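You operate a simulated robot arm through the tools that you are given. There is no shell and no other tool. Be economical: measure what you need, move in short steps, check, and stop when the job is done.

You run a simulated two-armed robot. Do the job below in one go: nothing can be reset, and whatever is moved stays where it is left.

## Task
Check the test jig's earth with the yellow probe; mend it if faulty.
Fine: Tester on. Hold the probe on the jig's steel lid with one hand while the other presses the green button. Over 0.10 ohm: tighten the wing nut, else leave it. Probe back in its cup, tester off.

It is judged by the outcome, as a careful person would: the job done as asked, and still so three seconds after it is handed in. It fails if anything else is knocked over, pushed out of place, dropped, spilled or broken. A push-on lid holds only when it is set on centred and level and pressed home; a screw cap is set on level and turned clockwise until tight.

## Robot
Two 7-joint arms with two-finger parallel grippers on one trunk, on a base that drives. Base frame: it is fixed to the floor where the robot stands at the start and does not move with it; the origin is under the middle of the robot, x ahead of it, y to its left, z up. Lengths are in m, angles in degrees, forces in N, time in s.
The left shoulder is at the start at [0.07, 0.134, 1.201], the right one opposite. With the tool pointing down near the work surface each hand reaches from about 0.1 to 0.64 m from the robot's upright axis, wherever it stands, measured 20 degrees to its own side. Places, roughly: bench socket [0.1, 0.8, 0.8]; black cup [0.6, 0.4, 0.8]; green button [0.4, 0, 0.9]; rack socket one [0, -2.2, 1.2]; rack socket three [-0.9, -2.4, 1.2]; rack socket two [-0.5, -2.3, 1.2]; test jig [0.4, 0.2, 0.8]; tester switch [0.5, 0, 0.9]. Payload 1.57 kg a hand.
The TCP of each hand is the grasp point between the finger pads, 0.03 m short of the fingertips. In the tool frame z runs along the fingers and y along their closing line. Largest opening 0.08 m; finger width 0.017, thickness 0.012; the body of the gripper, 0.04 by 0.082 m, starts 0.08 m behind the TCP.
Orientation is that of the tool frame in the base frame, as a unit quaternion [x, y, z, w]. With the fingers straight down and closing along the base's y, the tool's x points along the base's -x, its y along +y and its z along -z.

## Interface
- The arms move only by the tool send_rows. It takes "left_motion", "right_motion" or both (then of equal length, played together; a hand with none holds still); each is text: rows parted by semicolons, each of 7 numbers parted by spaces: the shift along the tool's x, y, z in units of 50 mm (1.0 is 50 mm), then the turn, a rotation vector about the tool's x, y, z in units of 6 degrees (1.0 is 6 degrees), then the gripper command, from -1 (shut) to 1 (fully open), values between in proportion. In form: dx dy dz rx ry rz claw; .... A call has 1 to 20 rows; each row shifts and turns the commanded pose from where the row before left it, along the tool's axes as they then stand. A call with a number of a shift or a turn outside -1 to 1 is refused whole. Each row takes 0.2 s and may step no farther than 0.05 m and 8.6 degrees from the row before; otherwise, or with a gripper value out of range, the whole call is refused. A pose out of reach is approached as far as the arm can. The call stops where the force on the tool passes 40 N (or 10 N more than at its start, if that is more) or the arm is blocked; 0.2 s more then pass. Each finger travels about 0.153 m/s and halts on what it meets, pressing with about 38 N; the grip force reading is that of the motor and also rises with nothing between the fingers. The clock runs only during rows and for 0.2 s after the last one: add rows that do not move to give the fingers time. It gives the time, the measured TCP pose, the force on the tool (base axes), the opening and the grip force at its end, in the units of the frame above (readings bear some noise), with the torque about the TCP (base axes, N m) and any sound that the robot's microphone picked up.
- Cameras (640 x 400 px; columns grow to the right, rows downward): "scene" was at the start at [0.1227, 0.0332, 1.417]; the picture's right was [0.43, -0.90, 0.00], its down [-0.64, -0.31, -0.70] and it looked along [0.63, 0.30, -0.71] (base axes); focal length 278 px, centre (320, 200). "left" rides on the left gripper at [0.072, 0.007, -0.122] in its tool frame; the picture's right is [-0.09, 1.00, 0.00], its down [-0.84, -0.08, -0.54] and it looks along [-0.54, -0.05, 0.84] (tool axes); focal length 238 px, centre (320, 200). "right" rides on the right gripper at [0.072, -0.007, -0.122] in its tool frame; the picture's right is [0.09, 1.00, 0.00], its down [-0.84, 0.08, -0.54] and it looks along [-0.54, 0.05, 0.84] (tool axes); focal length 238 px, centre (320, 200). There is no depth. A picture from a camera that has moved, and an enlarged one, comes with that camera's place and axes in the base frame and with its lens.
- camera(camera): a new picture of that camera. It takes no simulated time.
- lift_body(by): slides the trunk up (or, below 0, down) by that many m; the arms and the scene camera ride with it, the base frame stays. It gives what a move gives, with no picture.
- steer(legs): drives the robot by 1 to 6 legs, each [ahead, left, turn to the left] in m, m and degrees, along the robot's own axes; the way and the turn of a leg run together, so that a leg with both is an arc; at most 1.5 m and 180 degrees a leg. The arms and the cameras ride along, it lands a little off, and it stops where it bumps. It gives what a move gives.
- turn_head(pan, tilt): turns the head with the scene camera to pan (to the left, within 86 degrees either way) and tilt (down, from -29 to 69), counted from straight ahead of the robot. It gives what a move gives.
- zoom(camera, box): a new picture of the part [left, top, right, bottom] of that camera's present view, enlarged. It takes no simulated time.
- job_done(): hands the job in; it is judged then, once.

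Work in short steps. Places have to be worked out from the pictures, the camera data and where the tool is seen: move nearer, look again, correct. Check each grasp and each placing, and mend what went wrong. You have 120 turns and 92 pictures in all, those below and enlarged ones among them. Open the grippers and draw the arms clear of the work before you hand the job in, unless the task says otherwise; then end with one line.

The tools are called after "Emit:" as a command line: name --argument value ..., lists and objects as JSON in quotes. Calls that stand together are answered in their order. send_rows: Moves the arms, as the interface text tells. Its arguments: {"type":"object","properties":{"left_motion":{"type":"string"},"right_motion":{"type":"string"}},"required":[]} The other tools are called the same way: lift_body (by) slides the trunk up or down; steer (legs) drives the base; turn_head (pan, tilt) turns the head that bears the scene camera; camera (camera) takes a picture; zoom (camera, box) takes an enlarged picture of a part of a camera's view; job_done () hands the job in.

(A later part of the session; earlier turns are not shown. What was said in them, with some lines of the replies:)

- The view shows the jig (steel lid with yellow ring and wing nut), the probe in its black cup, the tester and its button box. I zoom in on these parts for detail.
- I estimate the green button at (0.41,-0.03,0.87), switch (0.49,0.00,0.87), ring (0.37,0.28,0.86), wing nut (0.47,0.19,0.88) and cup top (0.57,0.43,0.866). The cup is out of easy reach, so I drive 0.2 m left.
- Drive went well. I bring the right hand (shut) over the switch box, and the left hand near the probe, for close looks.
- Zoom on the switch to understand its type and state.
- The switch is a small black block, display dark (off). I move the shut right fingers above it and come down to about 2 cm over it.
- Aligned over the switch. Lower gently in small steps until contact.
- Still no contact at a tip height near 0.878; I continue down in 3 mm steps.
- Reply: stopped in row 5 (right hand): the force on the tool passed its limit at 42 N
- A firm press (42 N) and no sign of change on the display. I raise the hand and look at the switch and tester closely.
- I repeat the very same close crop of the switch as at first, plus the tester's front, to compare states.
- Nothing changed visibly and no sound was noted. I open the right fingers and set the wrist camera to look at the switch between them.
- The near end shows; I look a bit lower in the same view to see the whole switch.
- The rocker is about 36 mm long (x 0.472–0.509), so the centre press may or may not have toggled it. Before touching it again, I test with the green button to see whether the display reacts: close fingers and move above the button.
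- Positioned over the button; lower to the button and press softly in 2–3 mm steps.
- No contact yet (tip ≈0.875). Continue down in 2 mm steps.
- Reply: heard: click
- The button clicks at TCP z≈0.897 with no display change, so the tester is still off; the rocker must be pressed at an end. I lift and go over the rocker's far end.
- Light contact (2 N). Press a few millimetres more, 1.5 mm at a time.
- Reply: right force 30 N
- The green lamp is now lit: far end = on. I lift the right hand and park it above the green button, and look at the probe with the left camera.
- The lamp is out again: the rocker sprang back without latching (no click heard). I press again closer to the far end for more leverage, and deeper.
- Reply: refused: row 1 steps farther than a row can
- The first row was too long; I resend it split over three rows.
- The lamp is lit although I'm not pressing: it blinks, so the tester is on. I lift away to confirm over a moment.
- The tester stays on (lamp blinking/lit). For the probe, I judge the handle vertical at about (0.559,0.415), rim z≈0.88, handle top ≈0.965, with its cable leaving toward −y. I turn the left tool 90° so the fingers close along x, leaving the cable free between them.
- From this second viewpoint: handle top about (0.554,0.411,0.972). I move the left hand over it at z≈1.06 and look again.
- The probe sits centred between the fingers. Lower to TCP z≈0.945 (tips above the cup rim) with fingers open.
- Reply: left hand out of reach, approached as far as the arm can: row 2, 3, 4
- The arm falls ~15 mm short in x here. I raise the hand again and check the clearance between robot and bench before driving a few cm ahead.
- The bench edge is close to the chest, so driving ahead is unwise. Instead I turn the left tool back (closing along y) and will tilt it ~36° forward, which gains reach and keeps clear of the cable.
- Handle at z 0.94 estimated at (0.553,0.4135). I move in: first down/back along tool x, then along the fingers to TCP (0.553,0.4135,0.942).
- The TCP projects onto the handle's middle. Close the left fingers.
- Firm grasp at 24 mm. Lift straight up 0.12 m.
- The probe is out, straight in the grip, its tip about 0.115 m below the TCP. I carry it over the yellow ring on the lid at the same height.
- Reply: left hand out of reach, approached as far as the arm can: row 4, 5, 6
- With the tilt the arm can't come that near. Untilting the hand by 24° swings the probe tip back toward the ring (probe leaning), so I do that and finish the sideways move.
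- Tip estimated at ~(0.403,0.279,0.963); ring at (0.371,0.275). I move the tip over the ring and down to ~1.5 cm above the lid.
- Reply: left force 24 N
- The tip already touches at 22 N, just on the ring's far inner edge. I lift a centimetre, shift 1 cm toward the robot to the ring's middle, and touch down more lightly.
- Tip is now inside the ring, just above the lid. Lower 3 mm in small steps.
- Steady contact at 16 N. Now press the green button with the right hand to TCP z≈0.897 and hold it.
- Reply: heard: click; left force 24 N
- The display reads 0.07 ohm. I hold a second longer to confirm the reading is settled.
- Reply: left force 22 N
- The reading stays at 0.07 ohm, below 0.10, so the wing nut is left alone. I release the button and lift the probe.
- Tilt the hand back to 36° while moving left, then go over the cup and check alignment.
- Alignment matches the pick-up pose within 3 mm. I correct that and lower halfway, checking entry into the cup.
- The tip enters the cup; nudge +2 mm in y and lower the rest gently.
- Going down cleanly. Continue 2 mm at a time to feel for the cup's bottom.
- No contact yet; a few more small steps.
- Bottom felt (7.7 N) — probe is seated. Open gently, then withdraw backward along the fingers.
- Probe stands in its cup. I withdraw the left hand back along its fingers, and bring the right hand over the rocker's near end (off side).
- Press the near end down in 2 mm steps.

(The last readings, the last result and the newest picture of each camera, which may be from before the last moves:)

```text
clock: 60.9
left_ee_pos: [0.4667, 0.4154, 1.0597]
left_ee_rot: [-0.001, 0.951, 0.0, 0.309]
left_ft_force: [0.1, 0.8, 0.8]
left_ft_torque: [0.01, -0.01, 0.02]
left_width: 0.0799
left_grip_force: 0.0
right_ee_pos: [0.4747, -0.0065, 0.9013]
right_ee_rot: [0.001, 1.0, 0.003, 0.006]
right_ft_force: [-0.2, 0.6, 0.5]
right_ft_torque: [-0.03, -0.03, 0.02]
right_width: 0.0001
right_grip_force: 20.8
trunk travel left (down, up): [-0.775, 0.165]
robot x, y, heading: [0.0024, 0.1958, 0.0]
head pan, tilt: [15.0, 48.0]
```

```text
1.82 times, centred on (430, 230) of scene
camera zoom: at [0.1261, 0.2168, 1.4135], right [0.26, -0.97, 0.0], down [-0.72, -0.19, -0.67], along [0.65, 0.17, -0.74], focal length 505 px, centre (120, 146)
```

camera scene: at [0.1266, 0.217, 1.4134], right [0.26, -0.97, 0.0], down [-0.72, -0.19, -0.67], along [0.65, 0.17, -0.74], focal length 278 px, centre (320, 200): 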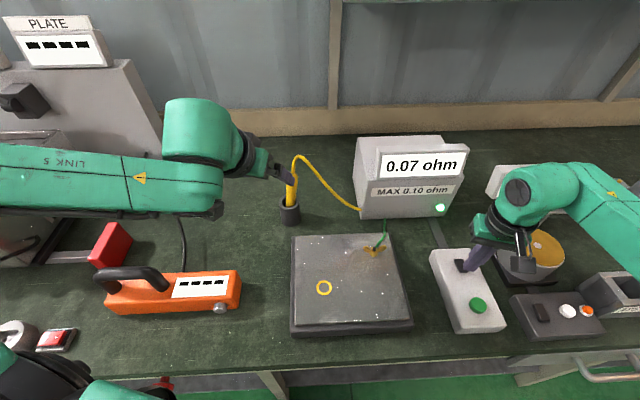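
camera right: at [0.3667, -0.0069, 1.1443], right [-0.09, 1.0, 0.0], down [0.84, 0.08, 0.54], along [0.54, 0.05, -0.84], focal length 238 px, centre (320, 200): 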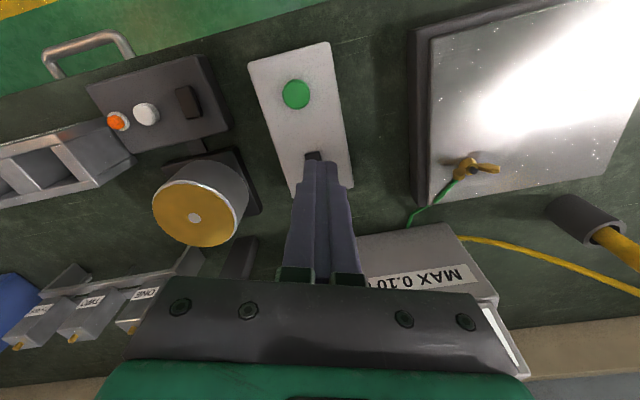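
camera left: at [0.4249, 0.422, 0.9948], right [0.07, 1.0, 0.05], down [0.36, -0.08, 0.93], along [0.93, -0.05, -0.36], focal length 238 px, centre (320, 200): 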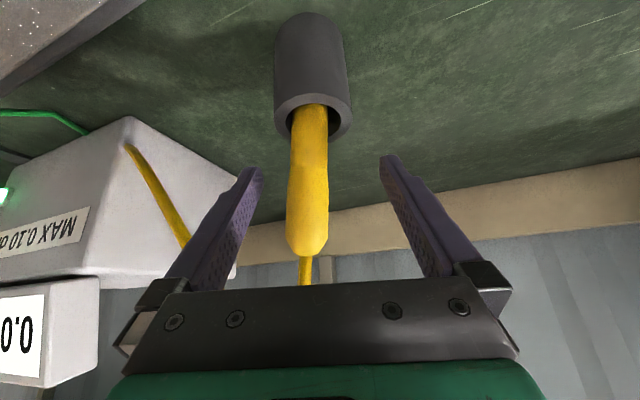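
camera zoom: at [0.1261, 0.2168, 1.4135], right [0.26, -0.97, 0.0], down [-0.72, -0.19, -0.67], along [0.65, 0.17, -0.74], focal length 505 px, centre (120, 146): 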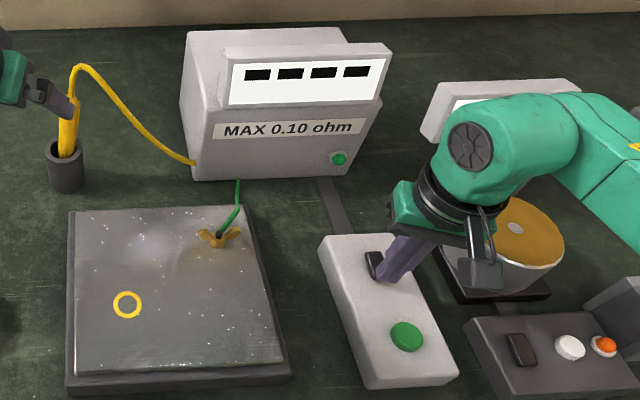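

The display has gone blank and the lamp is out. I withdraw the right hand upward and check the lamp over time, since it may blink.

Emit:
send_rows --right_motion "0 0 -0.6 0 0 0 -1; 0.3 0 -0.9 0 0 0 -1; 0.3 0 -0.9 0 0 0 -1; 0 0 -0.5 0 0 0 -1; 0 0 0 0 0 0 -1" --left_motion "0 0 -0.5 0 0 0 1; 0 0 -0.5 0 0 0 1; 0 0 -0.3 0 0 0 1; 0 0 0 0 0 0 1; 0 0 0 0 0 0 1"

Emit:
zoom --camera "scene" --box '[360, 130, 520, 350]'

Emit:
send_rows --right_motion "0 0 0 0 0 0 1; 0 0 0 0 0 0 1"

Emit:
zoom --camera "scene" --box '[360, 130, 520, 350]'

Emit:
send_rows --right_motion "0 0 0 0 0 0 1; 0 0 0 0 0 0 1; 0 0 0 0 0 0 1"

Emit:
camera --camera "scene"

```text
clock: 62.1
left_ee_pos: [0.4604, 0.417, 1.0669]
left_ee_rot: [-0.001, 0.951, 0.001, 0.31]
left_ft_force: [1.1, -0.5, 0.0]
left_ft_torque: [-0.01, 0.0, 0.0]
left_width: 0.0801
left_grip_force: 0.1
left hand out of reach, approached as far as the arm can: row 1, 2, 3
right_ee_pos: [0.4455, -0.0091, 1.0504]
right_ee_rot: [0.001, 1.0, 0.003, 0.006]
right_ft_force: [0.1, -0.2, 0.4]
right_ft_torque: [0.0, -0.01, 0.01]
right_width: 0.0
right_grip_force: 22.0
trunk travel left (down, up): [-0.775, 0.165]
robot x, y, heading: [-0.0008, 0.1927, 0.1]
head pan, tilt: [15.0, 48.0]
```

```text
1.82 times, centred on (440, 240) of scene
camera zoom: at [0.1258, 0.2167, 1.4135], right [0.26, -0.97, 0.0], down [-0.72, -0.19, -0.67], along [0.65, 0.17, -0.74], focal length 505 px, centre (102, 127)
```

zoom: 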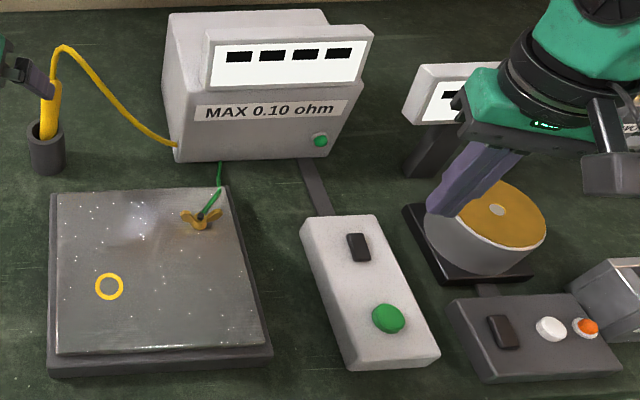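

```text
clock: 62.7
left_ee_pos: [0.4608, 0.4164, 1.0671]
left_ee_rot: [0.0, 0.951, -0.001, 0.309]
left_ft_force: [-0.4, -0.1, 0.4]
left_ft_torque: [0.02, -0.04, 0.02]
left_width: 0.08
left_grip_force: 0.2
right_ee_pos: [0.447, -0.0094, 1.051]
right_ee_rot: [0.002, 1.0, 0.003, 0.006]
right_ft_force: [0.4, 0.3, 0.9]
right_ft_torque: [0.01, 0.01, 0.01]
right_width: 0.0798
right_grip_force: 0.1
trunk travel left (down, up): [-0.775, 0.165]
robot x, y, heading: [-0.0043, 0.1932, 0.3]
head pan, tilt: [15.0, 48.0]
```

```text
1.82 times, centred on (440, 240) of scene
camera zoom: at [0.1256, 0.2168, 1.4136], right [0.26, -0.97, 0.0], down [-0.72, -0.19, -0.67], along [0.65, 0.17, -0.74], focal length 505 px, centre (102, 127)
```

zoom: 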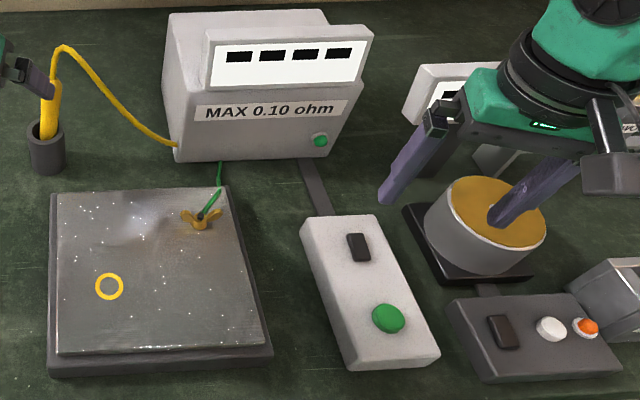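

```text
clock: 63.5
left_ee_pos: [0.4604, 0.4173, 1.0664]
left_ee_rot: [-0.001, 0.951, 0.0, 0.309]
left_ft_force: [-0.6, 0.2, 0.5]
left_ft_torque: [0.01, 0.02, -0.02]
left_width: 0.08
left_grip_force: 0.0
right_ee_pos: [0.4455, -0.0104, 1.0494]
right_ee_rot: [0.002, 1.0, 0.004, 0.007]
right_ft_force: [0.6, -1.2, -0.1]
right_ft_torque: [0.0, 0.01, -0.01]
right_width: 0.0799
right_grip_force: 0.0
trunk travel left (down, up): [-0.775, 0.165]
robot x, y, heading: [-0.0048, 0.1989, 0.2]
head pan, tilt: [15.0, 48.0]
```

```text
27 pictures are left
camera scene: at [0.1256, 0.2168, 1.4136], right [0.26, -0.97, 0.0], down [-0.72, -0.19, -0.67], along [0.65, 0.17, -0.74], focal length 278 px, centre (320, 200)
```

scene: 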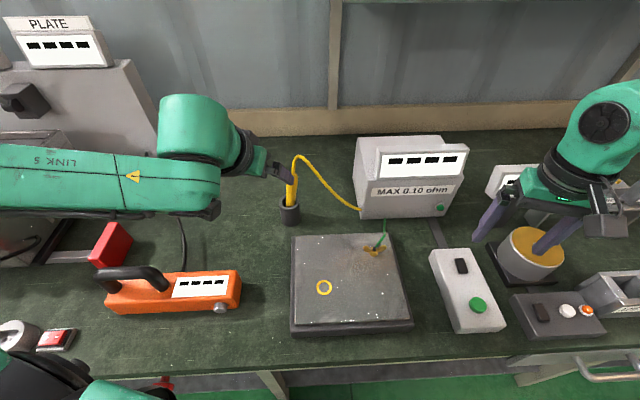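

The tester is off and stays off; probe in its cup, nut untouched. I lift the left hand a little clearer and give a final look.

Emit:
send_rows --left_motion "-0.294 0 -0.404 0 0 0 1; -0.294 0 -0.404 0 0 0 1; -0.294 0 -0.404 0 0 0 1; 0 0 0 0 0 0 1"

Emit:
camera --camera "scene"

```text
clock: 64.5
left_ee_pos: [0.4603, 0.4167, 1.1423]
left_ee_rot: [-0.001, 0.951, 0.0, 0.309]
left_ft_force: [-0.1, -0.4, -0.5]
left_ft_torque: [-0.01, -0.01, 0.02]
left_width: 0.0796
left_grip_force: 0.1
right_ee_pos: [0.447, -0.0103, 1.0496]
right_ee_rot: [0.003, 1.0, 0.002, 0.006]
right_ft_force: [-0.4, -1.0, 0.3]
right_ft_torque: [0.02, -0.01, 0.01]
right_width: 0.0802
right_grip_force: 0.0
trunk travel left (down, up): [-0.775, 0.165]
robot x, y, heading: [0.0045, 0.1966, 0.2]
head pan, tilt: [15.0, 48.0]
```

```text
26 pictures are left
camera scene: at [0.1257, 0.217, 1.4135], right [0.26, -0.97, 0.0], down [-0.72, -0.19, -0.67], along [0.65, 0.17, -0.74], focal length 278 px, centre (320, 200)
```

scene: 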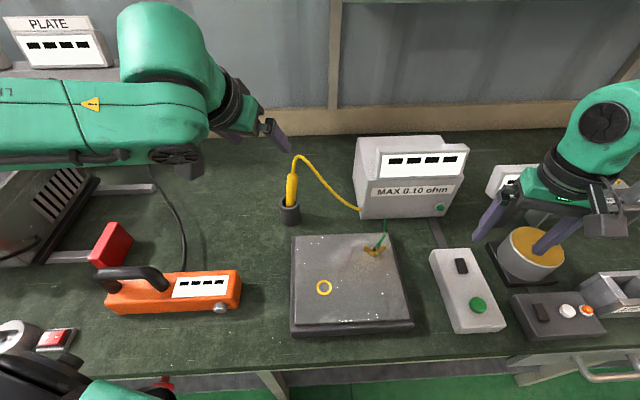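

Everything is in place, hands open and clear; I hand the job in.

Emit:
job_done

```text
The job is handed in.
```

The jig's earth measured 0.07 ohm, under the 0.10 limit, so I left the wing nut alone; the probe is back in its cup and the tester is off.
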